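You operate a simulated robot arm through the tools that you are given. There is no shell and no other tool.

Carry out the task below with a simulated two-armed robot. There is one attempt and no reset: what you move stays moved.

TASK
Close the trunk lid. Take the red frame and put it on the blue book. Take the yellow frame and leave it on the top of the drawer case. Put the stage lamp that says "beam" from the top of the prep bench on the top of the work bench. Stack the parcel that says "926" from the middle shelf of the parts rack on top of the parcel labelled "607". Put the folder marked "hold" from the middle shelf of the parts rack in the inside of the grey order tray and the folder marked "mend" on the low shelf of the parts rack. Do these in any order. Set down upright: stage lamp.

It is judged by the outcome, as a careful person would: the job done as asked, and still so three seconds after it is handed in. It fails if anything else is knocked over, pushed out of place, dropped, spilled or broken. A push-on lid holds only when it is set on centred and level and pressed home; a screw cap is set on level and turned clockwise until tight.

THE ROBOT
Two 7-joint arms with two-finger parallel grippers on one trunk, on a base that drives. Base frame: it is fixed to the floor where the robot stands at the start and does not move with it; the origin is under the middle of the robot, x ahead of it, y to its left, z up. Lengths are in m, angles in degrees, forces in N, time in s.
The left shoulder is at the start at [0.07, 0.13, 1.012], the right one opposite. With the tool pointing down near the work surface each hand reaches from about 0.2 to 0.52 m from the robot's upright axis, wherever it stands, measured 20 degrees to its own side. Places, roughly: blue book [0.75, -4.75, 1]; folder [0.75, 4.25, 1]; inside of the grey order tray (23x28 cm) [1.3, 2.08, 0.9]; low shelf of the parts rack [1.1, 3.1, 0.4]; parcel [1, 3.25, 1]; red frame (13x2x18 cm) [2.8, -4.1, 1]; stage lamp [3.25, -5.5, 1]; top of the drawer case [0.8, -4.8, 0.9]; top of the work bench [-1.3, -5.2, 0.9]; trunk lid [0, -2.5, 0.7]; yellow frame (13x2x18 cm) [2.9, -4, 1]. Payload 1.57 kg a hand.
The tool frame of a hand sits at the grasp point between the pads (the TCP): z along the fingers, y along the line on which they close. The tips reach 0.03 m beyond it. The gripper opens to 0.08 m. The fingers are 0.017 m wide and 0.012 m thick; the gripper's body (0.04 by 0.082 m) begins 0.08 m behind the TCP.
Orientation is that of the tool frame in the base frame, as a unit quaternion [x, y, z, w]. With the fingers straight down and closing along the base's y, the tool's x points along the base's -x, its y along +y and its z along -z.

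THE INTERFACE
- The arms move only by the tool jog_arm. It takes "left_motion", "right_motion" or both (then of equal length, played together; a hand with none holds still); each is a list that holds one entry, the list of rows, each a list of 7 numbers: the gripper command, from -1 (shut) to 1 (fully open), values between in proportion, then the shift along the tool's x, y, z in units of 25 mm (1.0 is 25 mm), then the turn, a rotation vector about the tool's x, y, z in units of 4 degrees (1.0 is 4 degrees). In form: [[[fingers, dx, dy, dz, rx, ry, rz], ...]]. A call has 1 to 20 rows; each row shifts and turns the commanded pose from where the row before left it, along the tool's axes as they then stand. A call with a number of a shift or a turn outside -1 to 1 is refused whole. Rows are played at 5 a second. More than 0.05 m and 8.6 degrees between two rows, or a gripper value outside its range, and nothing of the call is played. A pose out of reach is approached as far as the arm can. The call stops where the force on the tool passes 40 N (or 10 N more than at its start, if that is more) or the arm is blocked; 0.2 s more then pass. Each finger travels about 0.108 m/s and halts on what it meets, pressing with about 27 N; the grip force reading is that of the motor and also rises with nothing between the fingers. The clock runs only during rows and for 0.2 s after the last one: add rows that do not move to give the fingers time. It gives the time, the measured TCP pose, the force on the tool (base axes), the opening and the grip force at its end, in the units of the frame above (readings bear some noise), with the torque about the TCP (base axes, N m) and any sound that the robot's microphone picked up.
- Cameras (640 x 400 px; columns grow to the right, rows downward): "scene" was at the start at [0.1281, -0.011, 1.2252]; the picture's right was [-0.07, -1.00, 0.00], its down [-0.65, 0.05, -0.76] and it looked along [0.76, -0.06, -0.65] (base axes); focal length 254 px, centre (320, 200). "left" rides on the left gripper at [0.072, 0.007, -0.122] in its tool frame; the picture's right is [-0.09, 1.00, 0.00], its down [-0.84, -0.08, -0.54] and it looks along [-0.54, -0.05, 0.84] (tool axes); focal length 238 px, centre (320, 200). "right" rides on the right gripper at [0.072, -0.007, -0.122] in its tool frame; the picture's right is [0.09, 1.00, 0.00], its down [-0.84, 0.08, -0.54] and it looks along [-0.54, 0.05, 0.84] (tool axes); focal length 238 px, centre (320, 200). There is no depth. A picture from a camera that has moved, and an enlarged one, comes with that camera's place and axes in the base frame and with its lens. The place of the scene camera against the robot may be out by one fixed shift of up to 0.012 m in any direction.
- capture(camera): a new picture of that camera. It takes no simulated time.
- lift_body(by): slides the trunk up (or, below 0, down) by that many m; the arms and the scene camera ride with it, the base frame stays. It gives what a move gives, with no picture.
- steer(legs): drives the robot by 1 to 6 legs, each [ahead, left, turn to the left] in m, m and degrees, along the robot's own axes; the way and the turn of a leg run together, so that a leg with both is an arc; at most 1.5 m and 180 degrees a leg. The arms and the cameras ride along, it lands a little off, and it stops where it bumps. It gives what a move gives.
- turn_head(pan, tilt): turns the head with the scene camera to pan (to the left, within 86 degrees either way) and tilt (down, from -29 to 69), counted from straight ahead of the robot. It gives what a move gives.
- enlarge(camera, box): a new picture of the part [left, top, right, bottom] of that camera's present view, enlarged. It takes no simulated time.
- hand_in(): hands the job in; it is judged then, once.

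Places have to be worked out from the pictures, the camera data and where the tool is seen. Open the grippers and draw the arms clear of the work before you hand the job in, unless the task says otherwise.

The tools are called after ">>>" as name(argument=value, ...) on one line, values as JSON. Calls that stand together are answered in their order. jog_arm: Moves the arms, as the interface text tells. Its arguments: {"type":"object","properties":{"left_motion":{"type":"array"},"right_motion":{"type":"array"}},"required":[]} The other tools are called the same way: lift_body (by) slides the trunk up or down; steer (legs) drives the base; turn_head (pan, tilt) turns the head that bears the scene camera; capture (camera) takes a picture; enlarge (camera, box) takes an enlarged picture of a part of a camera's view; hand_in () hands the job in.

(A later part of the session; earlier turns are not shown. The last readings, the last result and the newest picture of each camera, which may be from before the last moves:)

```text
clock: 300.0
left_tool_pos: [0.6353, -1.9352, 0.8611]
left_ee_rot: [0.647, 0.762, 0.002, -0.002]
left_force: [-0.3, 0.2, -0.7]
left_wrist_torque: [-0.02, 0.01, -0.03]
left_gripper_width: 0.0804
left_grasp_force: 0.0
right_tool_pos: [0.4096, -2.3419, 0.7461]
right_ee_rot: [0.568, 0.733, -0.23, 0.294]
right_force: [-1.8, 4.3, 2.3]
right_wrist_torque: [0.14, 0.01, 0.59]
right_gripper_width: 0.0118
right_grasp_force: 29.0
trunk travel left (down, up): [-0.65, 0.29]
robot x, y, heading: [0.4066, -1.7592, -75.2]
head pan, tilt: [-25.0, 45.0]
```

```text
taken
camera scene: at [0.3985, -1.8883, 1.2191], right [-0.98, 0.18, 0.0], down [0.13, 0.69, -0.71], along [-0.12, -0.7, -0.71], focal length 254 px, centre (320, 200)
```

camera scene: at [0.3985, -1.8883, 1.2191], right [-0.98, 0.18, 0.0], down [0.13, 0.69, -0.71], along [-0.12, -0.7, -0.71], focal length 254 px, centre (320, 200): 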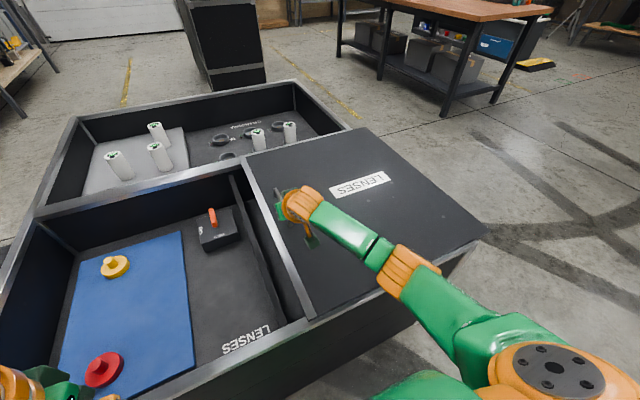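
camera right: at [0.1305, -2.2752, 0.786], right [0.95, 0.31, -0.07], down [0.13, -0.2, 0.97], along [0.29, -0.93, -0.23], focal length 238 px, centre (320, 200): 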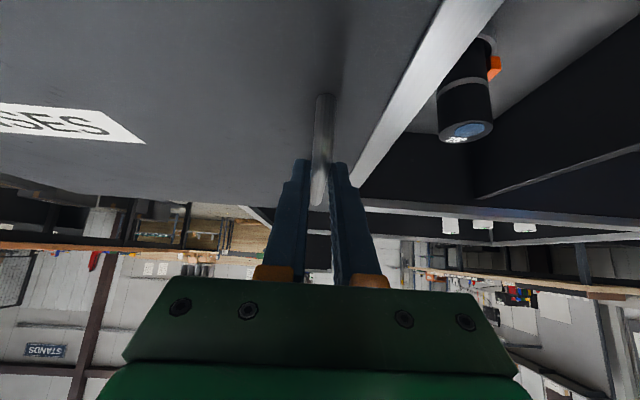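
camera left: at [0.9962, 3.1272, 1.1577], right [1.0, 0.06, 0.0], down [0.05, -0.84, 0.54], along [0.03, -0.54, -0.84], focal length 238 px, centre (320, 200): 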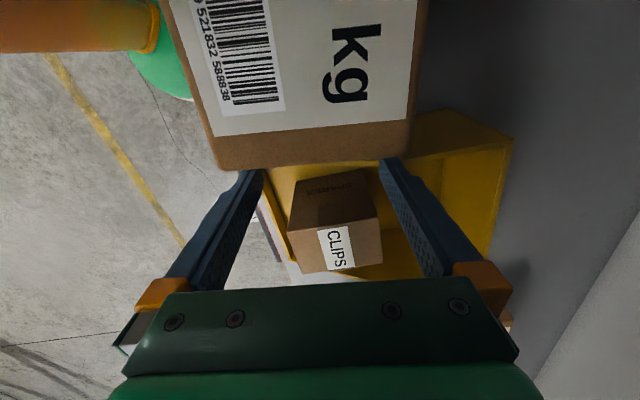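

Nearly closed: a small overhang remains at the right end. I continue in 3 cm steps.

>>> steer(legs=[[0, 0.03, 0]])

>>> capture(camera="scene")

```text
clock: 300.8
left_tool_pos: [0.6646, -1.9288, 0.86]
left_ee_rot: [0.646, 0.763, 0.001, -0.001]
left_force: [0.0, 0.1, 0.4]
left_wrist_torque: [0.0, 0.0, -0.04]
left_gripper_width: 0.0802
left_grasp_force: 0.1
right_tool_pos: [0.439, -2.3338, 0.7485]
right_ee_rot: [0.568, 0.733, -0.23, 0.295]
right_force: [-1.2, 6.2, -0.5]
right_wrist_torque: [-0.23, -0.2, 0.64]
right_gripper_width: 0.0117
right_grasp_force: 29.0
trunk travel left (down, up): [-0.65, 0.29]
robot x, y, heading: [0.4359, -1.747, -75.1]
head pan, tilt: [-25.0, 45.0]
```

```text
taken
camera scene: at [0.4264, -1.8806, 1.219], right [-0.98, 0.18, 0.0], down [0.13, 0.69, -0.71], along [-0.12, -0.7, -0.71], focal length 254 px, centre (320, 200)
```

scene: 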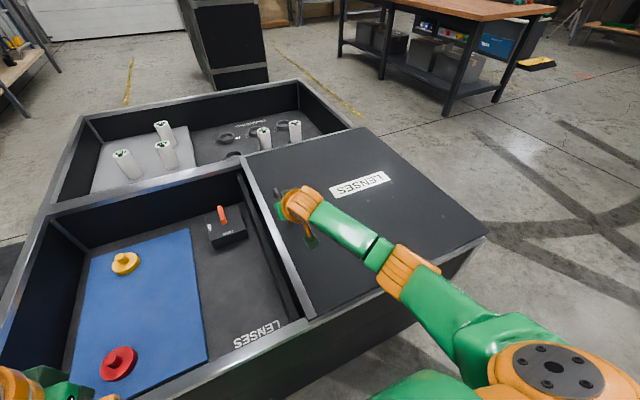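

I zoom in to check both edges.

>>> enlarge(camera="scene", box=[220, 110, 500, 330])

```text
1.82 times, centred on (360, 220) of scene
camera zoom: at [0.4264, -1.8806, 1.219], right [-0.98, 0.18, 0.0], down [0.13, 0.69, -0.71], along [-0.12, -0.7, -0.71], focal length 461 px, centre (247, 164)
```

zoom: 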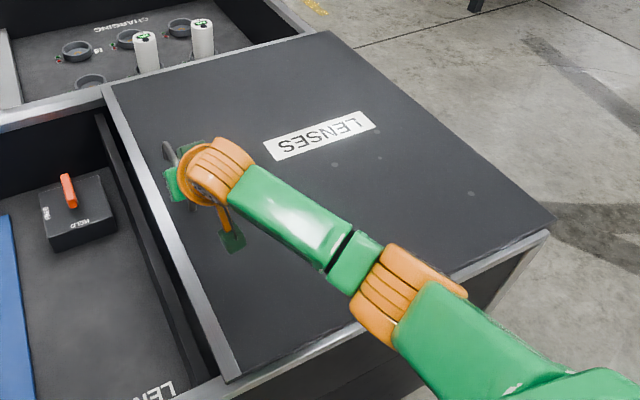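

The lid's right edge is almost flush with the trunk's end. I push on 2 cm more to find the stop.

>>> steer(legs=[[0, 0.02, 0]])

>>> enlarge(camera="scene", box=[220, 110, 500, 330])

```text
clock: 301.6
left_tool_pos: [0.6849, -1.9229, 0.8595]
left_ee_rot: [0.646, 0.763, 0.001, -0.001]
left_force: [-0.4, -0.3, 0.1]
left_wrist_torque: [0.0, 0.03, 0.0]
left_gripper_width: 0.08
left_grasp_force: 0.0
right_tool_pos: [0.4607, -2.3289, 0.7477]
right_ee_rot: [0.567, 0.734, -0.229, 0.295]
right_force: [0.4, 7.1, -0.7]
right_wrist_torque: [-0.3, -0.25, 0.67]
right_gripper_width: 0.0114
right_grasp_force: 28.7
trunk travel left (down, up): [-0.65, 0.29]
robot x, y, heading: [0.456, -1.7442, -75.4]
head pan, tilt: [-25.0, 45.0]
```

```text
1.82 times, centred on (360, 220) of scene
camera zoom: at [0.4477, -1.875, 1.219], right [-0.98, 0.18, 0.0], down [0.12, 0.69, -0.71], along [-0.12, -0.7, -0.71], focal length 461 px, centre (247, 164)
```

zoom: 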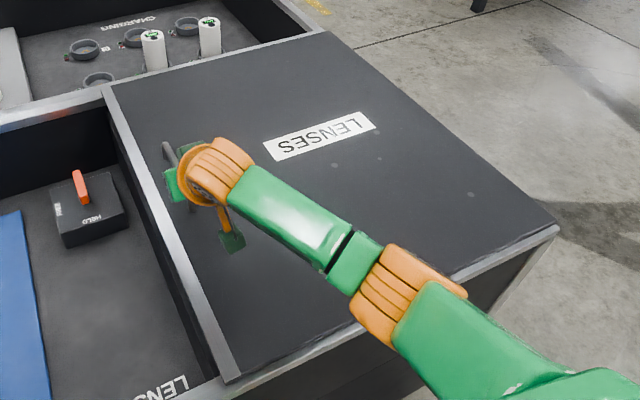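

Still sliding with little force. I now use the arm for fine 5 mm pushes to find the end stop.

>>> jog_arm(right_motion=[[[-1, 0, 0.2, 0, 0, 0, 0], [-1, 0, 0.2, 0, 0, 0, 0], [-1, 0, 0, 0, 0, 0, 0]]])

>>> enlarge(camera="scene", box=[260, 110, 500, 260])

```text
clock: 302.4
left_tool_pos: [0.6797, -1.9248, 0.8606]
left_ee_rot: [0.647, 0.762, 0.004, 0.0]
left_force: [0.3, 0.4, 0.5]
left_wrist_torque: [0.02, -0.01, 0.0]
left_gripper_width: 0.08
left_grasp_force: 0.1
right_tool_pos: [0.4616, -2.3266, 0.7469]
right_ee_rot: [0.57, 0.732, -0.23, 0.295]
right_force: [-20.9, -8.3, 11.6]
right_wrist_torque: [0.37, 0.65, 0.25]
right_gripper_width: 0.0119
right_grasp_force: 29.4
trunk travel left (down, up): [-0.65, 0.29]
robot x, y, heading: [0.4568, -1.745, -75.4]
head pan, tilt: [-25.0, 45.0]
```

```text
2.67 times, centred on (380, 185) of scene
camera zoom: at [0.4402, -1.877, 1.219], right [-0.98, 0.18, -0.01], down [0.13, 0.7, -0.71], along [-0.12, -0.7, -0.71], focal length 676 px, centre (160, 240)
```

zoom: 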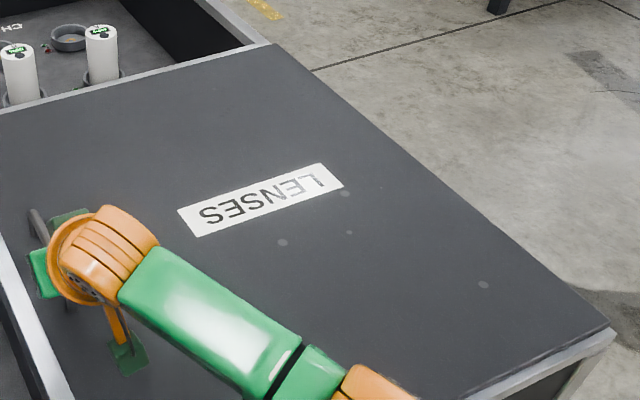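

The stop is reached (−21 N, no further motion) and the lid is flush with the trunk's end: closed. I relax, open the gripper and withdraw the hand.

>>> jog_arm(right_motion=[[[-1, 0, -0.2, 0, 0, 0, 0], [-1, 0, -0.1, 0, 0, 0, 0], [0, 0, 0, 0, 0, 0, 0], [1, 0, 0, 0, 0, 0, 0], [1, 0, 0, 0, 0, 0, 0], [1, 0, 0, 0, 0, 0, 0]]])

>>> jog_arm(right_motion=[[[1, -0.5, 0, -0.5, 0, 0, 0], [1, -0.5, 0, -0.5, 0, 0, 0], [1, -0.5, 0, -0.5, 0, 0, 0], [1, -0.5, 0, -0.5, 0, 0, 0], [1, -0.5, 0, -0.5, 0, 0, 0], [1, 0, 0, 0, 0, 0, 0]]])

>>> steer(legs=[[-0.4, 0, 0]])

>>> turn_head(pan=-15, tilt=30)

>>> capture(camera="scene")

```text
clock: 303.8
left_tool_pos: [0.6852, -1.9238, 0.8601]
left_ee_rot: [0.646, 0.763, 0.003, -0.002]
left_force: [0.0, 0.0, 0.2]
left_wrist_torque: [0.02, 0.03, 0.02]
left_gripper_width: 0.08
left_grasp_force: 0.1
right_tool_pos: [0.4624, -2.3285, 0.7451]
right_ee_rot: [0.568, 0.734, -0.229, 0.294]
right_force: [0.5, -0.3, 0.1]
right_wrist_torque: [0.0, 0.0, -0.04]
right_gripper_width: 0.0798
right_grasp_force: 0.1
trunk travel left (down, up): [-0.65, 0.29]
robot x, y, heading: [0.4533, -1.7473, -75.0]
head pan, tilt: [-25.0, 45.0]
```

```text
clock: 305.2
left_tool_pos: [0.6845, -1.925, 0.8592]
left_ee_rot: [0.646, 0.763, 0.003, -0.002]
left_force: [0.3, -0.2, -0.6]
left_wrist_torque: [0.01, -0.01, 0.0]
left_gripper_width: 0.08
left_grasp_force: 0.0
right_tool_pos: [0.4635, -2.3307, 0.8339]
right_ee_rot: [0.567, 0.735, -0.227, 0.295]
right_force: [0.2, -0.7, 0.0]
right_wrist_torque: [-0.03, -0.04, 0.02]
right_gripper_width: 0.0797
right_grasp_force: 0.1
trunk travel left (down, up): [-0.65, 0.29]
robot x, y, heading: [0.4521, -1.7442, -75.2]
head pan, tilt: [-25.0, 45.0]
```

```text
clock: 307.7
left_tool_pos: [0.5836, -1.537, 0.8591]
left_ee_rot: [0.643, 0.766, 0.002, -0.003]
left_force: [0.3, -0.2, 0.4]
left_wrist_torque: [-0.01, -0.05, -0.02]
left_gripper_width: 0.0802
left_grasp_force: 0.1
right_tool_pos: [0.3647, -1.946, 0.8335]
right_ee_rot: [0.564, 0.737, -0.227, 0.296]
right_force: [0.7, -0.5, 0.0]
right_wrist_torque: [-0.04, -0.06, 0.0]
right_gripper_width: 0.0799
right_grasp_force: 0.1
trunk travel left (down, up): [-0.65, 0.29]
robot x, y, heading: [0.3482, -1.3595, -74.8]
head pan, tilt: [-25.0, 45.0]
```

```text
clock: 308.5
left_tool_pos: [0.5823, -1.5379, 0.8602]
left_ee_rot: [0.643, 0.766, 0.003, -0.002]
left_force: [0.4, 0.1, -0.6]
left_wrist_torque: [0.01, -0.02, -0.03]
left_gripper_width: 0.08
left_grasp_force: 0.1
right_tool_pos: [0.3642, -1.9455, 0.8334]
right_ee_rot: [0.564, 0.738, -0.226, 0.295]
right_force: [-0.3, -0.5, 0.9]
right_wrist_torque: [0.02, -0.01, 0.03]
right_gripper_width: 0.0798
right_grasp_force: 0.0
trunk travel left (down, up): [-0.65, 0.29]
robot x, y, heading: [0.3516, -1.3618, -74.6]
head pan, tilt: [-15.0, 30.0]
```

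```text
taken
camera scene: at [0.3588, -1.5026, 1.2413], right [-1.0, -0.01, 0.0], down [0.0, 0.5, -0.87], along [0.0, -0.87, -0.5], focal length 254 px, centre (320, 200)
```

scene: 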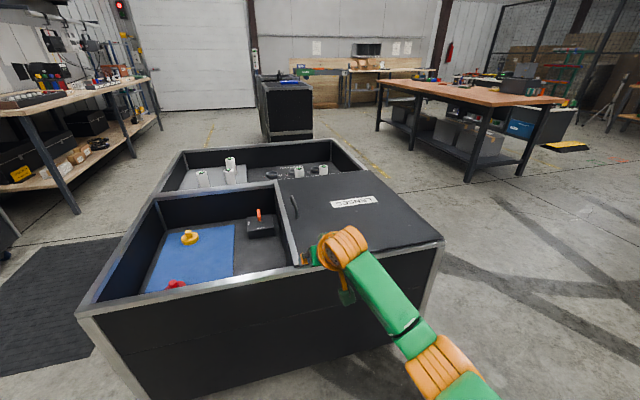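

The trunk lid is closed and everything else there is as before. Next: frames and lamp. I reset the right hand to upright, then go around the trunk's right side toward the drawer case.

>>> jog_arm(right_motion=[[[1, 0.5, 0, -0.5, 0, 1, 0], [1, 0.5, 0, -0.5, 0, 1, 0], [1, 0.5, 0, -0.5, 0, 1, 0], [1, 0.6, 0, -0.5, 0, 1, 0], [1, 0.6, 0, -0.4, 0, 1, 0], [1, 0.7, 0, -0.4, 0, 1, 0], [1, 0.7, 0, -0.3, 0, 1, 0], [1, 0.7, 0, -0.3, 0, 1, 0], [1, 0.7, 0, -0.2, 0, 1, 0], [1, 0.7, 0, 0, 0, 1, 0], [1, 0.7, 0, 0, 0, 1, 0], [1, 0, 0, 0, 0, 0, 0]]])

>>> steer(legs=[[0, -1.2, 0], [1.2, 0, 0], [1.15, 0, 0]])

>>> turn_head(pan=30, tilt=20)

>>> capture(camera="scene")

```text
clock: 311.1
left_tool_pos: [0.5838, -1.5364, 0.8602]
left_ee_rot: [0.643, 0.766, 0.003, -0.002]
left_force: [0.1, 0.2, 0.7]
left_wrist_torque: [-0.02, -0.03, 0.02]
left_gripper_width: 0.0802
left_grasp_force: 0.2
right_tool_pos: [0.3134, -1.752, 0.8461]
right_ee_rot: [0.608, 0.794, 0.001, -0.003]
right_force: [-1.3, 0.1, 0.0]
right_wrist_torque: [-0.02, 0.0, -0.02]
right_gripper_width: 0.0798
right_grasp_force: 0.0
trunk travel left (down, up): [-0.65, 0.29]
robot x, y, heading: [0.3519, -1.3596, -74.7]
head pan, tilt: [-15.0, 30.0]
```

```text
clock: 328.2
left_tool_pos: [0.0162, -4.0992, 0.8594]
left_ee_rot: [0.645, 0.764, 0.003, -0.003]
left_force: [-0.6, 0.4, -0.5]
left_wrist_torque: [0.02, -0.01, 0.04]
left_gripper_width: 0.08
left_grasp_force: 0.0
right_tool_pos: [-0.2524, -4.3118, 0.8474]
right_ee_rot: [0.609, 0.793, 0.0, -0.003]
right_force: [0.3, 0.2, -0.4]
right_wrist_torque: [0.01, -0.02, -0.03]
right_gripper_width: 0.0801
right_grasp_force: 0.0
trunk travel left (down, up): [-0.65, 0.29]
robot x, y, heading: [-0.211, -3.9191, -74.7]
head pan, tilt: [-15.0, 30.0]
```

```text
clock: 329.3
left_tool_pos: [0.0199, -4.0983, 0.8587]
left_ee_rot: [0.644, 0.765, 0.003, -0.002]
left_force: [-0.1, -0.2, -0.3]
left_wrist_torque: [-0.03, -0.01, -0.03]
left_gripper_width: 0.0802
left_grasp_force: 0.0
right_tool_pos: [-0.2529, -4.3139, 0.8462]
right_ee_rot: [0.609, 0.793, 0.001, -0.002]
right_force: [0.1, 0.3, 0.6]
right_wrist_torque: [0.02, 0.02, 0.03]
right_gripper_width: 0.08
right_grasp_force: 0.0
trunk travel left (down, up): [-0.65, 0.29]
robot x, y, heading: [-0.2113, -3.9208, -74.9]
head pan, tilt: [30.0, 20.0]
```

```text
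taken
camera scene: at [-0.1401, -4.038, 1.2574], right [-0.71, -0.71, 0.0], down [-0.24, 0.24, -0.94], along [0.66, -0.66, -0.34], focal length 254 px, centre (320, 200)
```

scene: 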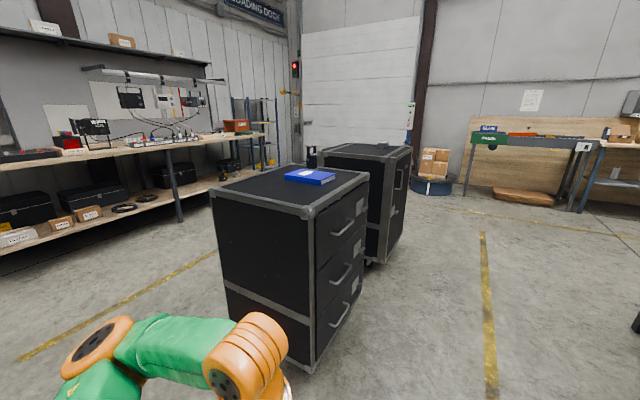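

The drawer case with the blue book is ahead-left and the prep bench runs along the left wall. I zoom in on both.

>>> enlarge(camera="scene", box=[190, 130, 430, 260])

>>> enlarge(camera="scene", box=[0, 60, 280, 240])

```text
2.67 times, centred on (310, 195) of scene
camera zoom: at [-0.1401, -4.038, 1.2574], right [-0.71, -0.71, 0.0], down [-0.24, 0.24, -0.94], along [0.66, -0.66, -0.34], focal length 676 px, centre (347, 213)
```

zoom: 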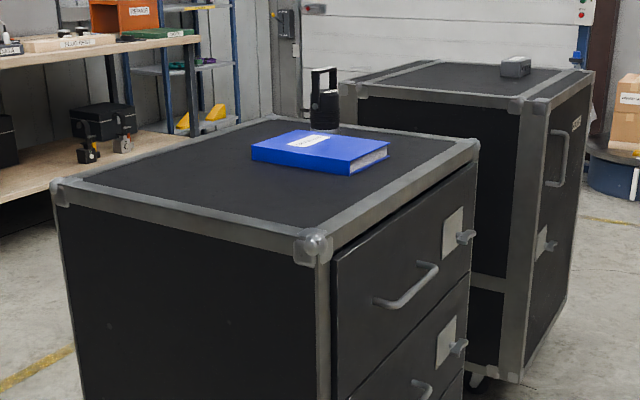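

```text
2.22 times, centred on (140, 150) of scene
camera zoom: at [-0.1401, -4.038, 1.2574], right [-0.71, -0.71, 0.0], down [-0.24, 0.24, -0.94], along [0.66, -0.66, -0.34], focal length 564 px, centre (720, 311)
```

zoom: 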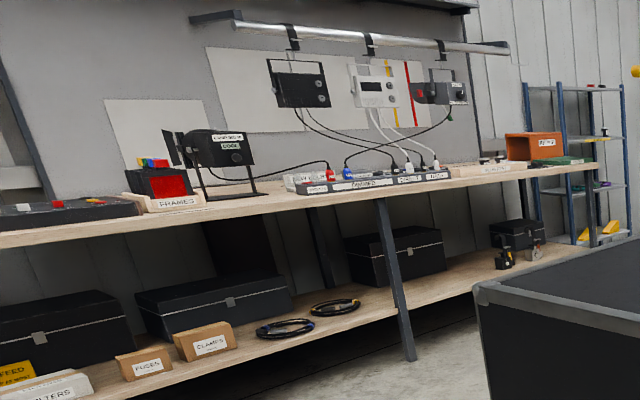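

The FRAMES holder sits on the prep bench; the drawer case top is ~0.53×0.65 m with the blue book near its middle. I turn to heading 15° and drive to the bench between trunk and drawer case.

>>> steer(legs=[[0.15, 0, 0], [0, 0, 90], [0.9, 0, 0], [0.9, 0, 0]])

>>> turn_head(pan=-25, tilt=20)

>>> capture(camera="scene")

```text
clock: 343.2
left_tool_pos: [1.7516, -3.3736, 0.8593]
left_ee_rot: [-0.08, 0.997, 0.0, -0.003]
left_force: [0.2, -0.8, 0.3]
left_wrist_torque: [0.0, 0.0, -0.01]
left_gripper_width: 0.0798
left_grasp_force: 0.2
right_tool_pos: [1.9641, -3.6474, 0.8463]
right_ee_rot: [-0.125, 0.992, -0.002, -0.002]
right_force: [-0.3, -0.6, 0.6]
right_wrist_torque: [-0.01, 0.0, 0.02]
right_gripper_width: 0.0799
right_grasp_force: 0.0
trunk travel left (down, up): [-0.65, 0.29]
robot x, y, heading: [1.5694, -3.598, 14.8]
head pan, tilt: [30.0, 20.0]
```

```text
clock: 344.4
left_tool_pos: [1.752, -3.3751, 0.8599]
left_ee_rot: [-0.081, 0.997, -0.001, -0.004]
left_force: [0.1, 0.5, -0.2]
left_wrist_torque: [-0.02, 0.0, 0.0]
left_gripper_width: 0.08
left_grasp_force: 0.1
right_tool_pos: [1.9637, -3.6464, 0.8462]
right_ee_rot: [-0.124, 0.992, -0.001, -0.002]
right_force: [0.9, -1.0, 0.1]
right_wrist_torque: [0.02, -0.01, 0.02]
right_gripper_width: 0.0798
right_grasp_force: 0.1
trunk travel left (down, up): [-0.65, 0.29]
robot x, y, heading: [1.5722, -3.6032, 14.5]
head pan, tilt: [-25.0, 20.0]
```

```text
taken
camera scene: at [1.7048, -3.611, 1.2575], right [-0.18, -0.98, 0.0], down [-0.34, 0.06, -0.94], along [0.92, -0.17, -0.34], focal length 254 px, centre (320, 200)
```

scene: 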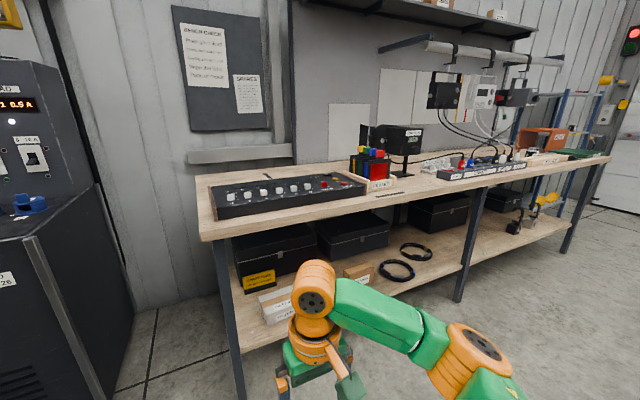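

I zoom in on the frames holder.

>>> enlarge(camera="scene", box=[330, 110, 450, 200])

>>> enlarge(camera="scene", box=[420, 90, 620, 200])

```text
4.44 times, centred on (390, 155) of scene
camera zoom: at [1.7048, -3.611, 1.2575], right [-0.18, -0.98, 0.0], down [-0.34, 0.06, -0.94], along [0.92, -0.17, -0.34], focal length 1127 px, centre (9, 400)
```

zoom: 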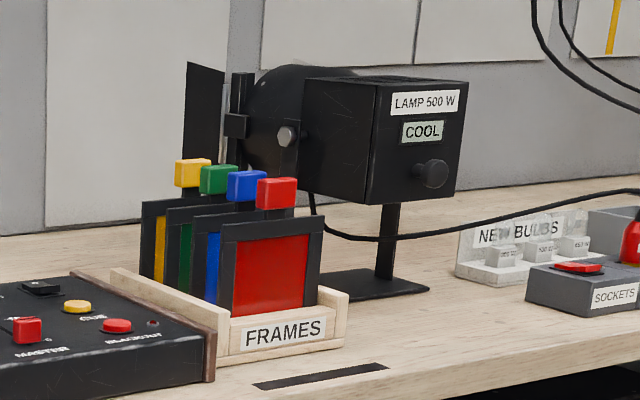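

```text
3.20 times, centred on (520, 145) of scene
camera zoom: at [1.7048, -3.611, 1.2575], right [-0.18, -0.98, 0.0], down [-0.34, 0.06, -0.94], along [0.92, -0.17, -0.34], focal length 811 px, centre (-320, 376)
```

zoom: 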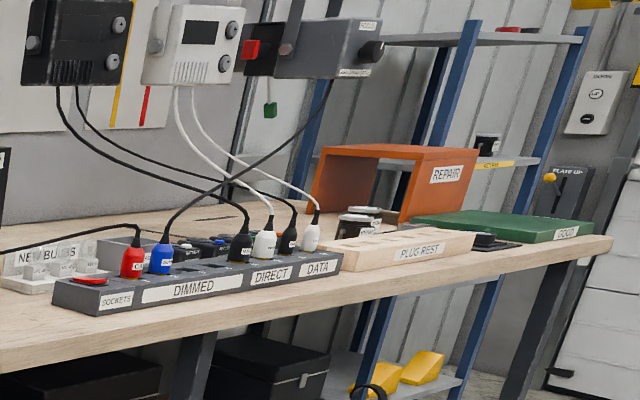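

The four gel frames stand in line in a holder, each with a colored tab on top; red in front (n≈1.64, s≈−4.675), yellow at the back (n≈1.79). Grabbing the tab side-to-side lets me carry each and lay it flat. I move in front and raise the trunk.

>>> lift_body(by=0.22)

>>> steer(legs=[[0, -0.65, 0], [0.3, 0, 0]])

>>> turn_head(pan=0, tilt=30)

>>> capture(camera="scene")

>>> capture(camera="right")

```text
clock: 346.8
left_tool_pos: [1.7523, -3.3737, 1.0793]
left_ee_rot: [-0.08, 0.997, 0.0, -0.004]
left_force: [0.6, 0.6, 0.4]
left_wrist_torque: [0.02, -0.01, -0.03]
left_gripper_width: 0.0798
left_grasp_force: 0.0
right_tool_pos: [1.9639, -3.6458, 1.0673]
right_ee_rot: [-0.124, 0.992, -0.001, -0.002]
right_force: [-0.3, 0.2, 0.3]
right_wrist_torque: [0.01, 0.03, -0.02]
right_gripper_width: 0.0797
right_grasp_force: 0.1
trunk travel left (down, up): [-0.87, 0.07]
robot x, y, heading: [1.5688, -3.5988, 14.6]
head pan, tilt: [-25.0, 20.0]
```

```text
clock: 352.1
left_tool_pos: [2.2074, -3.942, 1.0809]
left_ee_rot: [-0.074, 0.997, 0.0, -0.002]
left_force: [0.1, 0.5, 0.1]
left_wrist_torque: [-0.01, -0.01, -0.02]
left_gripper_width: 0.0799
left_grasp_force: 0.1
right_tool_pos: [2.4151, -4.2179, 1.0671]
right_ee_rot: [-0.118, 0.993, -0.002, -0.001]
right_force: [0.4, -0.9, 0.5]
right_wrist_torque: [0.0, -0.01, 0.0]
right_gripper_width: 0.0802
right_grasp_force: 0.1
trunk travel left (down, up): [-0.87, 0.07]
robot x, y, heading: [2.0281, -4.1693, 13.7]
head pan, tilt: [-25.0, 20.0]
```

```text
clock: 352.9
left_tool_pos: [2.2096, -3.9406, 1.0796]
left_ee_rot: [-0.075, 0.997, 0.0, -0.004]
left_force: [-0.1, -0.2, -0.9]
left_wrist_torque: [0.02, -0.02, -0.01]
left_gripper_width: 0.0798
left_grasp_force: 0.0
right_tool_pos: [2.4176, -4.2163, 1.0649]
right_ee_rot: [-0.119, 0.993, -0.001, -0.002]
right_force: [-0.1, -0.7, -0.5]
right_wrist_torque: [0.0, 0.0, 0.03]
right_gripper_width: 0.08
right_grasp_force: 0.0
trunk travel left (down, up): [-0.87, 0.07]
robot x, y, heading: [2.0254, -4.17, 13.7]
head pan, tilt: [0.0, 30.0]
```

```text
taken
camera scene: at [2.156, -4.1388, 1.4614], right [0.24, -0.97, 0.0], down [-0.49, -0.12, -0.87], along [0.84, 0.21, -0.5], focal length 254 px, centre (320, 200)
```

scene: 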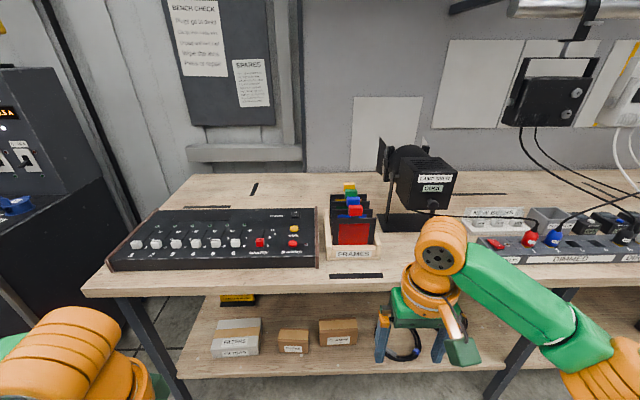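

```text
taken
camera right: at [2.3509, -4.2384, 1.1896], right [-0.32, 0.95, 0.0], down [0.8, 0.27, 0.54], along [0.51, 0.17, -0.84], focal length 238 px, centre (320, 200)
```

right: 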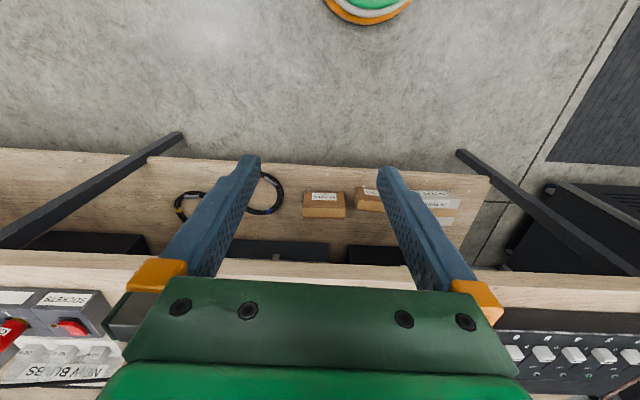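

I zoom in on the frames and lamp for precise positions.

>>> enlarge(camera="scene", box=[310, 120, 470, 270])

```text
2.67 times, centred on (390, 195) of scene
camera zoom: at [2.156, -4.1388, 1.4614], right [0.24, -0.97, 0.0], down [-0.49, -0.12, -0.87], along [0.84, 0.21, -0.5], focal length 676 px, centre (133, 213)
```

zoom: 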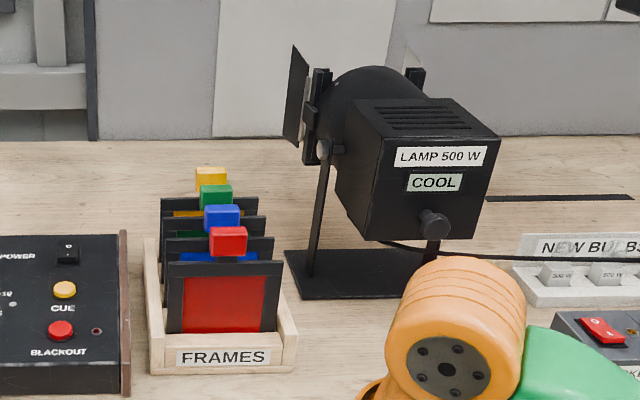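

Red tab: n≈1.63, s≈−4.667, z 1.05–1.08. I raise the right hand so the fingertips clear the tabs, straighten the heading and drive closer.

>>> jog_arm(right_motion=[[[1, 0, 0.3, -0.9, 0, 0, 0], [1, 0, 0.3, -0.9, 0, 0, 0], [1, 0, 0.3, -0.9, 0, 0, 0], [1, 0, 0, 0, 0, 0, 0]]])

>>> steer(legs=[[0, 0, 1.3], [0.31, 0, 0]])

>>> capture(camera="right")

>>> capture(camera="scene")

```text
clock: 353.9
left_tool_pos: [2.21, -3.9406, 1.079]
left_ee_rot: [-0.075, 0.997, 0.0, -0.004]
left_force: [0.1, 1.1, -0.6]
left_wrist_torque: [-0.01, -0.01, 0.01]
left_gripper_width: 0.0802
left_grasp_force: 0.1
right_tool_pos: [2.4143, -4.1947, 1.1318]
right_ee_rot: [-0.118, 0.993, 0.0, -0.002]
right_force: [-0.1, 0.1, -0.2]
right_wrist_torque: [0.01, 0.0, 0.01]
right_gripper_width: 0.0798
right_grasp_force: 0.0
trunk travel left (down, up): [-0.87, 0.07]
robot x, y, heading: [2.0293, -4.1668, 13.8]
head pan, tilt: [0.0, 30.0]
```

```text
clock: 356.4
left_tool_pos: [2.5, -3.8553, 1.0799]
left_ee_rot: [-0.088, 0.996, 0.0, -0.002]
left_force: [-0.1, 0.3, -0.5]
left_wrist_torque: [-0.03, 0.0, 0.01]
left_gripper_width: 0.0802
left_grasp_force: 0.0
right_tool_pos: [2.7104, -4.1045, 1.1328]
right_ee_rot: [-0.131, 0.991, -0.001, -0.001]
right_force: [0.3, -0.1, -0.6]
right_wrist_torque: [0.01, -0.02, 0.03]
right_gripper_width: 0.0801
right_grasp_force: 0.2
trunk travel left (down, up): [-0.87, 0.07]
robot x, y, heading: [2.3242, -4.0867, 15.2]
head pan, tilt: [0.0, 30.0]
```

```text
taken
camera right: at [2.6436, -4.1279, 1.256], right [-0.35, 0.94, 0.0], down [0.79, 0.29, 0.54], along [0.51, 0.19, -0.84], focal length 238 px, centre (320, 200)
```

right: 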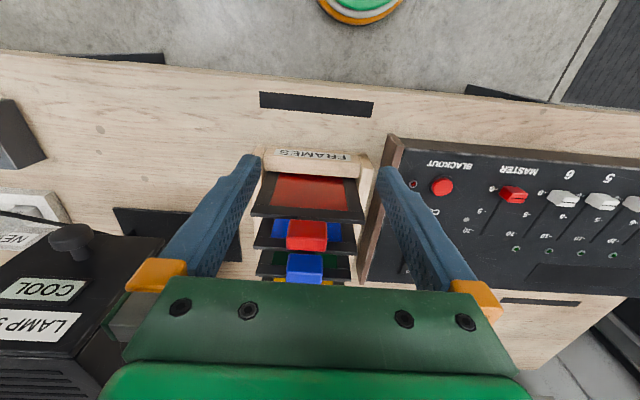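

```text
taken
camera scene: at [2.4501, -4.0549, 1.4617], right [0.26, -0.96, 0.0], down [-0.48, -0.13, -0.87], along [0.84, 0.23, -0.5], focal length 254 px, centre (320, 200)
```

scene: 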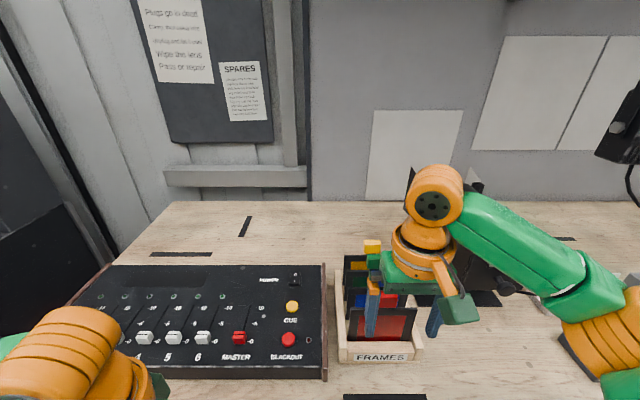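

The wrist view puts the red tab's top at n≈1.648, s≈−4.669. I move the hand 9 cm forward above it and re-check.

>>> jog_arm(right_motion=[[[1, -0.91, -0.03, 0, 0, 0, 0], [1, -0.91, -0.03, 0, 0, 0, 0], [1, -0.91, -0.03, 0, 0, 0, 0], [1, -0.91, -0.03, 0, 0, 0, 0], [1, 0, 0, 0, 0, 0, 0]]])

>>> capture(camera="right")

>>> enlarge(camera="scene", box=[320, 220, 460, 370])

```text
clock: 357.6
left_tool_pos: [2.5015, -3.8559, 1.0798]
left_ee_rot: [-0.088, 0.996, 0.001, -0.002]
left_force: [-0.6, -0.9, 0.1]
left_wrist_torque: [0.02, 0.02, -0.01]
left_gripper_width: 0.08
left_grasp_force: 0.0
right_tool_pos: [2.8018, -4.0831, 1.1316]
right_ee_rot: [-0.133, 0.991, -0.001, -0.002]
right_force: [-0.6, 0.0, -0.4]
right_wrist_torque: [0.02, 0.02, -0.01]
right_gripper_width: 0.0801
right_grasp_force: 0.0
trunk travel left (down, up): [-0.87, 0.07]
robot x, y, heading: [2.3237, -4.0854, 15.3]
head pan, tilt: [0.0, 30.0]
```

```text
taken
camera right: at [2.735, -4.1064, 1.2549], right [-0.35, 0.94, 0.0], down [0.79, 0.3, 0.54], along [0.5, 0.19, -0.84], focal length 238 px, centre (320, 200)
```

right: 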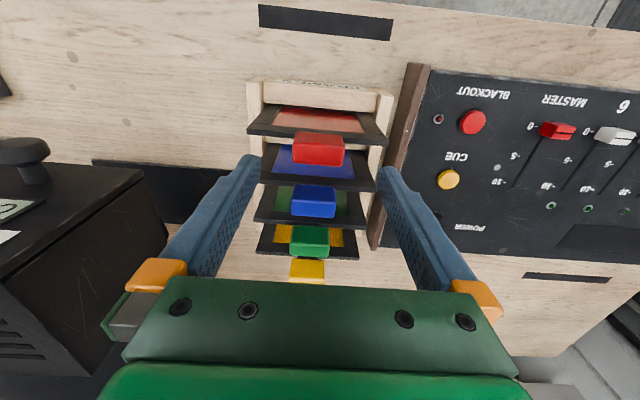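

```text
2.67 times, centred on (390, 295) of scene
camera zoom: at [2.4526, -4.0542, 1.4614], right [0.26, -0.96, 0.0], down [-0.48, -0.13, -0.87], along [0.84, 0.23, -0.5], focal length 676 px, centre (133, -53)
```

zoom: 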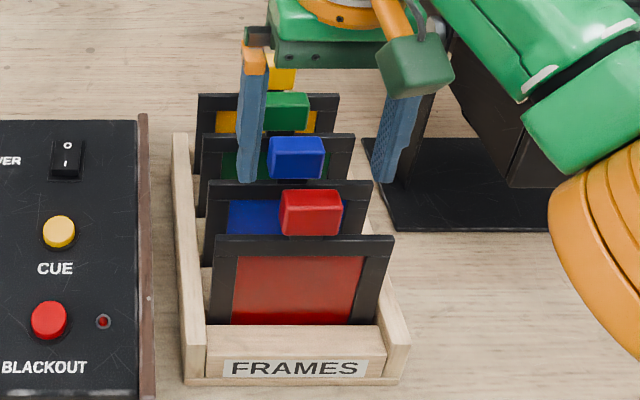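

The hand is exactly above the red tab. I lower 5 cm so the fingertips flank the tab just above the frame's top bar.

>>> jog_arm(right_motion=[[[1, 0, 0, 0.7, 0, 0, 0], [1, 0, 0, 0.7, 0, 0, 0], [1, 0, 0, 0.6, 0, 0, 0], [1, 0, 0, 0, 0, 0, 0]]])

>>> capture(camera="right")

>>> enlarge(camera="scene", box=[320, 220, 460, 370])

```text
clock: 358.6
left_tool_pos: [2.5013, -3.8563, 1.079]
left_ee_rot: [-0.087, 0.996, 0.0, -0.003]
left_force: [-0.1, -0.7, 1.1]
left_wrist_torque: [0.01, 0.01, 0.0]
left_gripper_width: 0.08
left_grasp_force: 0.1
right_tool_pos: [2.7999, -4.0834, 1.0814]
right_ee_rot: [-0.132, 0.991, -0.001, -0.003]
right_force: [0.1, -0.1, -0.3]
right_wrist_torque: [0.0, 0.0, 0.0]
right_gripper_width: 0.0801
right_grasp_force: 0.1
trunk travel left (down, up): [-0.87, 0.07]
robot x, y, heading: [2.3261, -4.0911, 15.5]
head pan, tilt: [0.0, 30.0]
```

```text
taken
camera right: at [2.7331, -4.1065, 1.2055], right [-0.35, 0.94, 0.0], down [0.79, 0.29, 0.54], along [0.5, 0.19, -0.84], focal length 238 px, centre (320, 200)
```

right: 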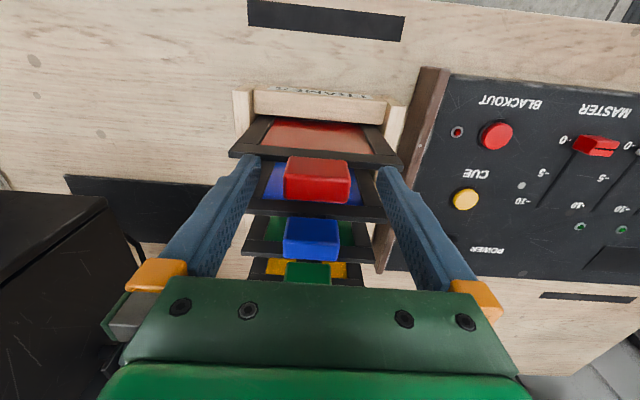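

```text
2.67 times, centred on (390, 295) of scene
camera zoom: at [2.453, -4.0539, 1.4614], right [0.26, -0.96, 0.0], down [-0.48, -0.13, -0.87], along [0.84, 0.23, -0.5], focal length 676 px, centre (133, -53)
```

zoom: 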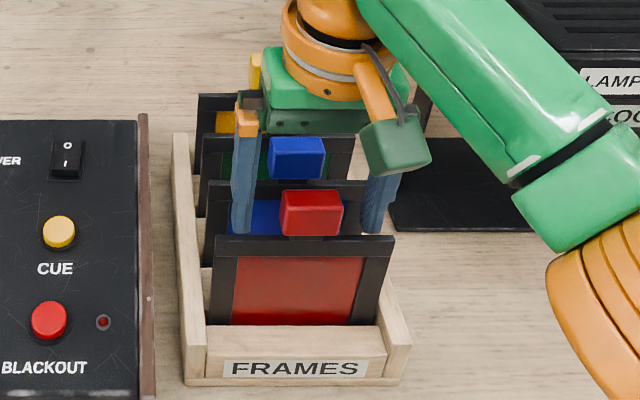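

The fingers flank the red tab. I close on it and then lift with the trunk.

>>> jog_arm(right_motion=[[[0.5, 0, 0, 0, 0, 0, 0], [0.1, 0, 0, 0, 0, 0, 0], [-0.3, 0, 0, 0, 0, 0, 0], [-1, 0, 0, 0, 0, 0, 0], [-1, 0, 0, 0, 0, 0, 0], [-1, 0, 0, 0, 0, 0, 0]]])

>>> jog_arm(right_motion=[[[-1, 0, 0, -0.3, 0, 0, 0], [-1, 0, 0, -0.5, 0, 0, 0], [-1, 0, 0, -0.8, 0, 0, 0], [-1, 0, 0, -0.8, 0, 0, 0], [-1, 0, 0, 0, 0, 0, 0]]])

>>> enlarge(camera="scene", box=[320, 200, 480, 370])

```text
clock: 360.0
left_tool_pos: [2.5011, -3.8556, 1.0801]
left_ee_rot: [-0.087, 0.996, 0.001, -0.004]
left_force: [-0.1, -0.3, 0.1]
left_wrist_torque: [0.02, 0.03, 0.01]
left_gripper_width: 0.08
left_grasp_force: 0.0
right_tool_pos: [2.7997, -4.0846, 1.0829]
right_ee_rot: [-0.131, 0.991, -0.001, -0.003]
right_force: [-0.3, -0.2, 0.0]
right_wrist_torque: [0.04, 0.01, 0.03]
right_gripper_width: 0.0393
right_grasp_force: 26.6
trunk travel left (down, up): [-0.87, 0.07]
robot x, y, heading: [2.3254, -4.086, 15.4]
head pan, tilt: [0.0, 30.0]
```

```text
clock: 361.2
left_tool_pos: [2.5021, -3.8558, 1.0806]
left_ee_rot: [-0.087, 0.996, -0.001, -0.003]
left_force: [0.1, 0.1, 0.1]
left_wrist_torque: [0.02, -0.02, 0.01]
left_gripper_width: 0.0798
left_grasp_force: 0.1
right_tool_pos: [2.8028, -4.0836, 1.1413]
right_ee_rot: [-0.132, 0.991, -0.002, -0.003]
right_force: [0.2, -0.8, -0.2]
right_wrist_torque: [-0.01, 0.01, -0.03]
right_gripper_width: 0.0393
right_grasp_force: 27.0
trunk travel left (down, up): [-0.87, 0.07]
robot x, y, heading: [2.3245, -4.0864, 15.5]
head pan, tilt: [0.0, 30.0]
```

```text
2.35 times, centred on (400, 285) of scene
camera zoom: at [2.4534, -4.0541, 1.4614], right [0.26, -0.96, 0.0], down [-0.48, -0.13, -0.87], along [0.83, 0.23, -0.5], focal length 597 px, centre (132, 0)
```

zoom: 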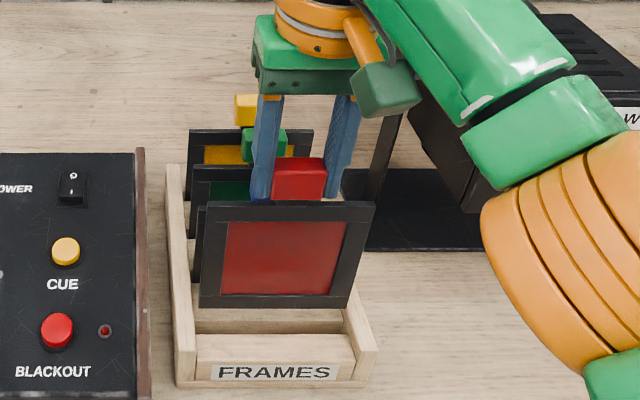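

The red frame is out of its slot. I lift it another 5 cm and back away from the bench.

>>> jog_arm(right_motion=[[[-1, 0.3, 0, -0.7, 0, 0, 0], [-1, 0.3, 0, -0.7, 0, 0, 0], [-1, 0.3, 0, -0.6, 0, 0, 0], [-1, 0, 0, 0, 0, 0, 0]]])

>>> capture(camera="right")

>>> steer(legs=[[-0.55, 0, 0]])

>>> capture(camera="scene")

```text
clock: 362.2
left_tool_pos: [2.5022, -3.8558, 1.079]
left_ee_rot: [-0.087, 0.996, 0.0, -0.004]
left_force: [0.5, -0.1, 1.2]
left_wrist_torque: [0.0, 0.01, -0.01]
left_gripper_width: 0.08
left_grasp_force: 0.0
right_tool_pos: [2.7798, -4.0876, 1.1907]
right_ee_rot: [-0.131, 0.991, -0.001, -0.003]
right_force: [0.3, 0.5, -1.0]
right_wrist_torque: [0.02, 0.01, 0.02]
right_gripper_width: 0.0391
right_grasp_force: 27.0
trunk travel left (down, up): [-0.87, 0.07]
robot x, y, heading: [2.3255, -4.0879, 15.0]
head pan, tilt: [0.0, 30.0]
```

```text
taken
camera right: at [2.7137, -4.1126, 1.315], right [-0.35, 0.94, 0.0], down [0.79, 0.29, 0.54], along [0.5, 0.19, -0.84], focal length 238 px, centre (320, 200)
```

right: 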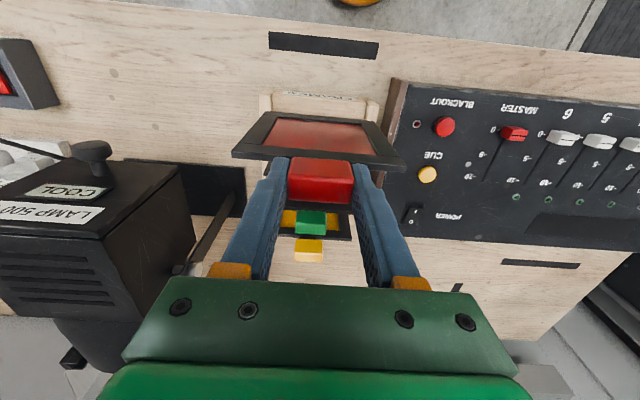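

```text
clock: 365.4
left_tool_pos: [1.9759, -3.9992, 1.0806]
left_ee_rot: [-0.08, 0.997, 0.0, -0.004]
left_force: [0.7, 0.0, -0.2]
left_wrist_torque: [0.01, 0.01, 0.03]
left_gripper_width: 0.0799
left_grasp_force: 0.1
right_tool_pos: [2.2515, -4.2351, 1.1919]
right_ee_rot: [-0.125, 0.992, -0.001, -0.003]
right_force: [-0.1, 0.3, -1.2]
right_wrist_torque: [-0.02, -0.01, 0.03]
right_gripper_width: 0.0392
right_grasp_force: 27.1
trunk travel left (down, up): [-0.87, 0.07]
robot x, y, heading: [1.7942, -4.2291, 14.6]
head pan, tilt: [0.0, 30.0]
```

```text
taken
camera scene: at [1.9255, -4.1969, 1.4611], right [0.25, -0.97, 0.0], down [-0.49, -0.13, -0.87], along [0.84, 0.22, -0.5], focal length 254 px, centre (320, 200)
```

scene: 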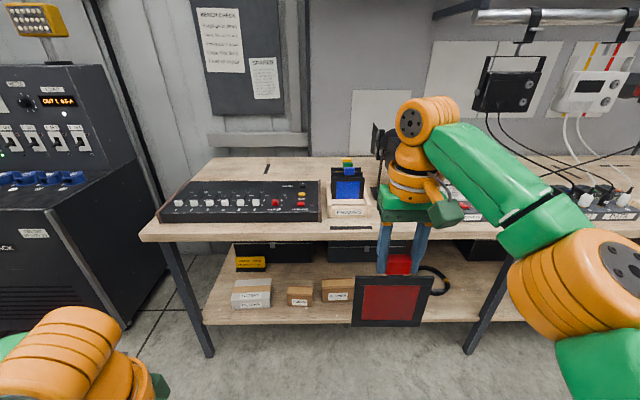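

Red frame safely held. I drive around the drawer case to its drawer side (facing +n), keeping well clear.

>>> steer(legs=[[0, 0.6, 0], [-1.1, 0, 0], [-1.05, 0, 0]])

>>> turn_head(pan=-20, tilt=30)

>>> capture(camera="scene")

```text
clock: 378.9
left_tool_pos: [-0.2393, -3.9726, 1.0797]
left_ee_rot: [-0.08, 0.997, 0.0, -0.003]
left_force: [-0.1, -0.5, 0.3]
left_wrist_torque: [-0.03, 0.01, -0.02]
left_gripper_width: 0.08
left_grasp_force: 0.0
right_tool_pos: [0.0359, -4.2097, 1.1895]
right_ee_rot: [-0.123, 0.992, -0.001, -0.003]
right_force: [-0.1, 0.3, -1.1]
right_wrist_torque: [0.0, 0.0, 0.02]
right_gripper_width: 0.0394
right_grasp_force: 26.8
trunk travel left (down, up): [-0.87, 0.07]
robot x, y, heading: [-0.4216, -4.1986, 14.3]
head pan, tilt: [0.0, 30.0]
```

```text
clock: 379.7
left_tool_pos: [-0.2405, -3.9712, 1.0796]
left_ee_rot: [-0.079, 0.997, 0.0, -0.004]
left_force: [-0.3, -0.3, 0.1]
left_wrist_torque: [-0.03, -0.01, -0.02]
left_gripper_width: 0.08
left_grasp_force: 0.0
right_tool_pos: [0.0338, -4.2096, 1.1913]
right_ee_rot: [-0.124, 0.992, -0.001, -0.002]
right_force: [0.5, 0.0, -0.5]
right_wrist_torque: [-0.02, -0.01, -0.01]
right_gripper_width: 0.0392
right_grasp_force: 27.0
trunk travel left (down, up): [-0.87, 0.07]
robot x, y, heading: [-0.4248, -4.2025, 14.2]
head pan, tilt: [-20.0, 30.0]
```

```text
taken
camera scene: at [-0.2897, -4.2009, 1.4614], right [-0.1, -1.0, 0.0], down [-0.5, 0.05, -0.87], along [0.86, -0.08, -0.5], focal length 254 px, centre (320, 200)
```

scene: 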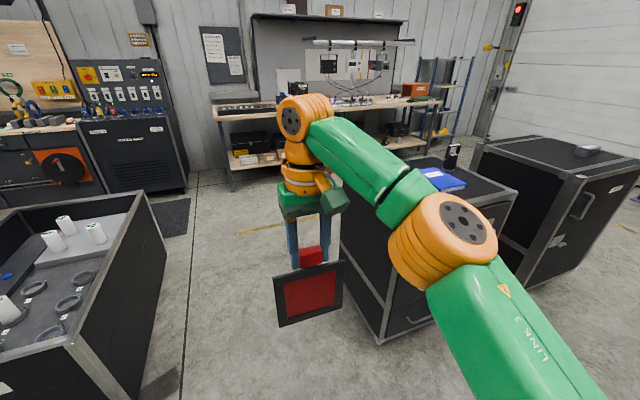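

I shift right to stand in front of the drawers, level with the blue book.

>>> steer(legs=[[0, 0, 0.8], [0, -0.84, 0]])

>>> turn_head(pan=0, tilt=25)

>>> capture(camera="scene")

```text
clock: 384.6
left_tool_pos: [-0.0207, -4.7901, 1.0796]
left_ee_rot: [-0.082, 0.997, -0.001, -0.003]
left_force: [0.5, -0.2, 0.4]
left_wrist_torque: [0.01, 0.01, 0.01]
left_gripper_width: 0.08
left_grasp_force: 0.1
right_tool_pos: [0.2545, -5.0266, 1.1917]
right_ee_rot: [-0.128, 0.992, -0.001, -0.003]
right_force: [0.9, 0.5, -0.5]
right_wrist_torque: [-0.01, 0.02, -0.03]
right_gripper_width: 0.0389
right_grasp_force: 27.0
trunk travel left (down, up): [-0.87, 0.07]
robot x, y, heading: [-0.204, -5.0226, 14.7]
head pan, tilt: [-20.0, 30.0]
```

```text
clock: 385.4
left_tool_pos: [-0.0213, -4.7903, 1.0805]
left_ee_rot: [-0.083, 0.997, 0.0, -0.003]
left_force: [0.6, 0.2, -0.7]
left_wrist_torque: [0.0, -0.01, -0.01]
left_gripper_width: 0.08
left_grasp_force: 0.1
right_tool_pos: [0.2558, -5.0269, 1.1914]
right_ee_rot: [-0.128, 0.992, 0.0, -0.004]
right_force: [0.5, -0.4, -0.7]
right_wrist_torque: [0.03, 0.01, 0.0]
right_gripper_width: 0.0395
right_grasp_force: 27.0
trunk travel left (down, up): [-0.87, 0.07]
robot x, y, heading: [-0.2001, -5.0185, 15.0]
head pan, tilt: [0.0, 25.0]
```

```text
taken
camera scene: at [-0.0697, -4.9887, 1.4693], right [0.26, -0.97, 0.0], down [-0.41, -0.11, -0.91], along [0.88, 0.23, -0.42], focal length 254 px, centre (320, 200)
```

scene: 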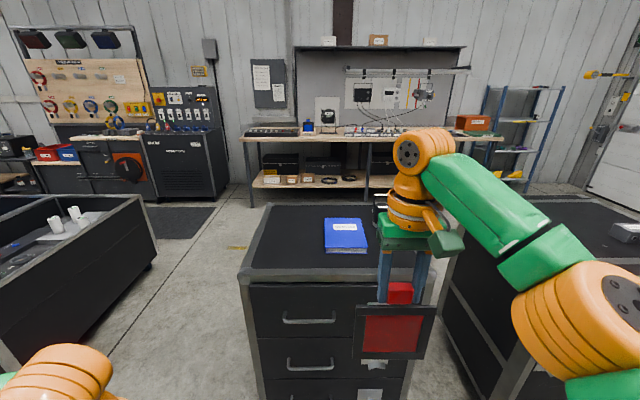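

I zoom on the book to get its exact place.

>>> enlarge(camera="scene", box=[230, 180, 430, 300])

```text
3.20 times, centred on (330, 240) of scene
camera zoom: at [-0.0697, -4.9887, 1.4693], right [0.26, -0.97, 0.0], down [-0.41, -0.11, -0.91], along [0.88, 0.23, -0.42], focal length 811 px, centre (288, 72)
```

zoom: 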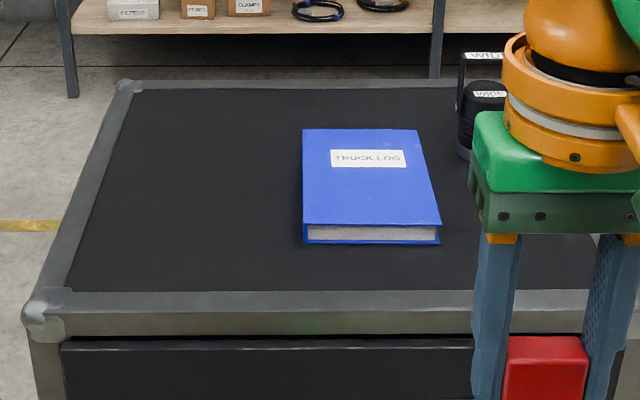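

The book spans n −0.593…−0.373, s −4.815…−4.972, top z≈0.926. I pitch the right hand forward to horizontal in free space (so the frame becomes flat), while moving slightly forward.

>>> jog_arm(right_motion=[[[-1, -0.18, 0, 0.01, 0, -1, 0], [-1, -0.18, 0, 0.02, 0, -1, 0], [-1, -0.18, 0, 0.03, 0, -1, 0], [-1, -0.17, 0, 0.04, 0, -1, 0], [-1, -0.17, 0, 0.06, 0, -1, 0], [-1, -0.17, 0, 0.07, 0, -1, 0], [-1, -0.16, 0, 0.08, 0, -1, 0], [-1, -0.16, 0, 0.09, 0, -1, 0], [-1, -0.15, 0, 0.1, 0, -1, 0], [-1, -0.14, 0, 0.11, 0, -1, 0], [-1, -0.13, 0, 0.12, 0, -1, 0], [-1, -0.13, 0, 0.13, 0, -1, 0], [-1, 0, 0, 0, 0, 0, 0]]])

>>> jog_arm(right_motion=[[[-1, -0.12, 0, 0.14, 0, -1, 0], [-1, -0.11, 0, 0.15, 0, -1, 0], [-1, -0.09, 0, 0.15, 0, -1, 0], [-1, -0.08, 0, 0.16, 0, -1, 0], [-1, -0.07, 0, 0.16, 0, -1, 0], [-1, -0.06, 0, 0.17, 0, -1, 0], [-1, -0.05, 0, 0.17, 0, -1, 0], [-1, -0.04, 0, 0.17, 0, -1, 0], [-1, -0.03, 0, 0.18, 0, -1, 0], [-1, -0.01, 0, 0.18, 0, -1, 0], [-1, 0, 0, 0.09, 0, -0.4, 0], [-1, 0, 0, 0, 0, 0, 0]]])

>>> capture(camera="scene")

```text
clock: 388.2
left_tool_pos: [-0.0204, -4.7918, 1.08]
left_ee_rot: [-0.083, 0.997, -0.001, -0.003]
left_force: [-0.2, -0.3, 0.5]
left_wrist_torque: [-0.01, 0.0, 0.02]
left_gripper_width: 0.0801
left_grasp_force: 0.0
right_tool_pos: [0.3085, -5.0143, 1.1907]
right_ee_rot: [-0.116, 0.907, 0.051, 0.402]
right_force: [0.3, -0.5, -0.8]
right_wrist_torque: [-0.03, 0.06, 0.02]
right_gripper_width: 0.039
right_grasp_force: 27.1
trunk travel left (down, up): [-0.87, 0.07]
robot x, y, heading: [-0.2012, -5.0176, 14.7]
head pan, tilt: [0.0, 25.0]
```

```text
clock: 390.8
left_tool_pos: [-0.0214, -4.7915, 1.0802]
left_ee_rot: [-0.082, 0.997, -0.001, -0.003]
left_force: [-0.5, 0.3, -1.0]
left_wrist_torque: [-0.01, -0.04, 0.01]
left_gripper_width: 0.0803
left_grasp_force: 0.1
right_tool_pos: [0.3525, -5.0011, 1.1881]
right_ee_rot: [-0.09, 0.705, 0.088, 0.698]
right_force: [0.5, 0.7, -1.7]
right_wrist_torque: [-0.03, 0.07, 0.04]
right_gripper_width: 0.0391
right_grasp_force: 27.2
trunk travel left (down, up): [-0.87, 0.07]
robot x, y, heading: [-0.2012, -5.0193, 14.8]
head pan, tilt: [0.0, 25.0]
```

```text
taken
camera scene: at [-0.0697, -4.9885, 1.4693], right [0.26, -0.97, 0.0], down [-0.41, -0.11, -0.91], along [0.88, 0.23, -0.42], focal length 254 px, centre (320, 200)
```

scene: 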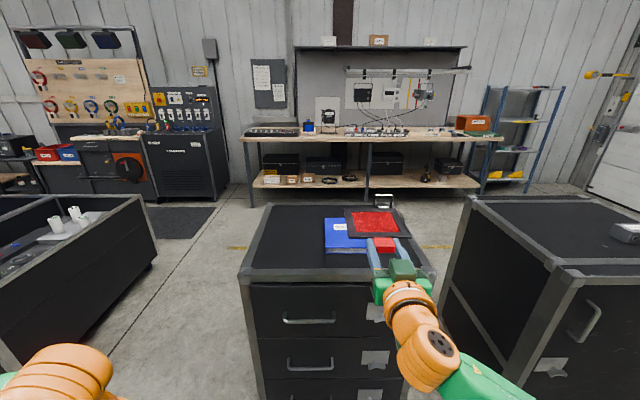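

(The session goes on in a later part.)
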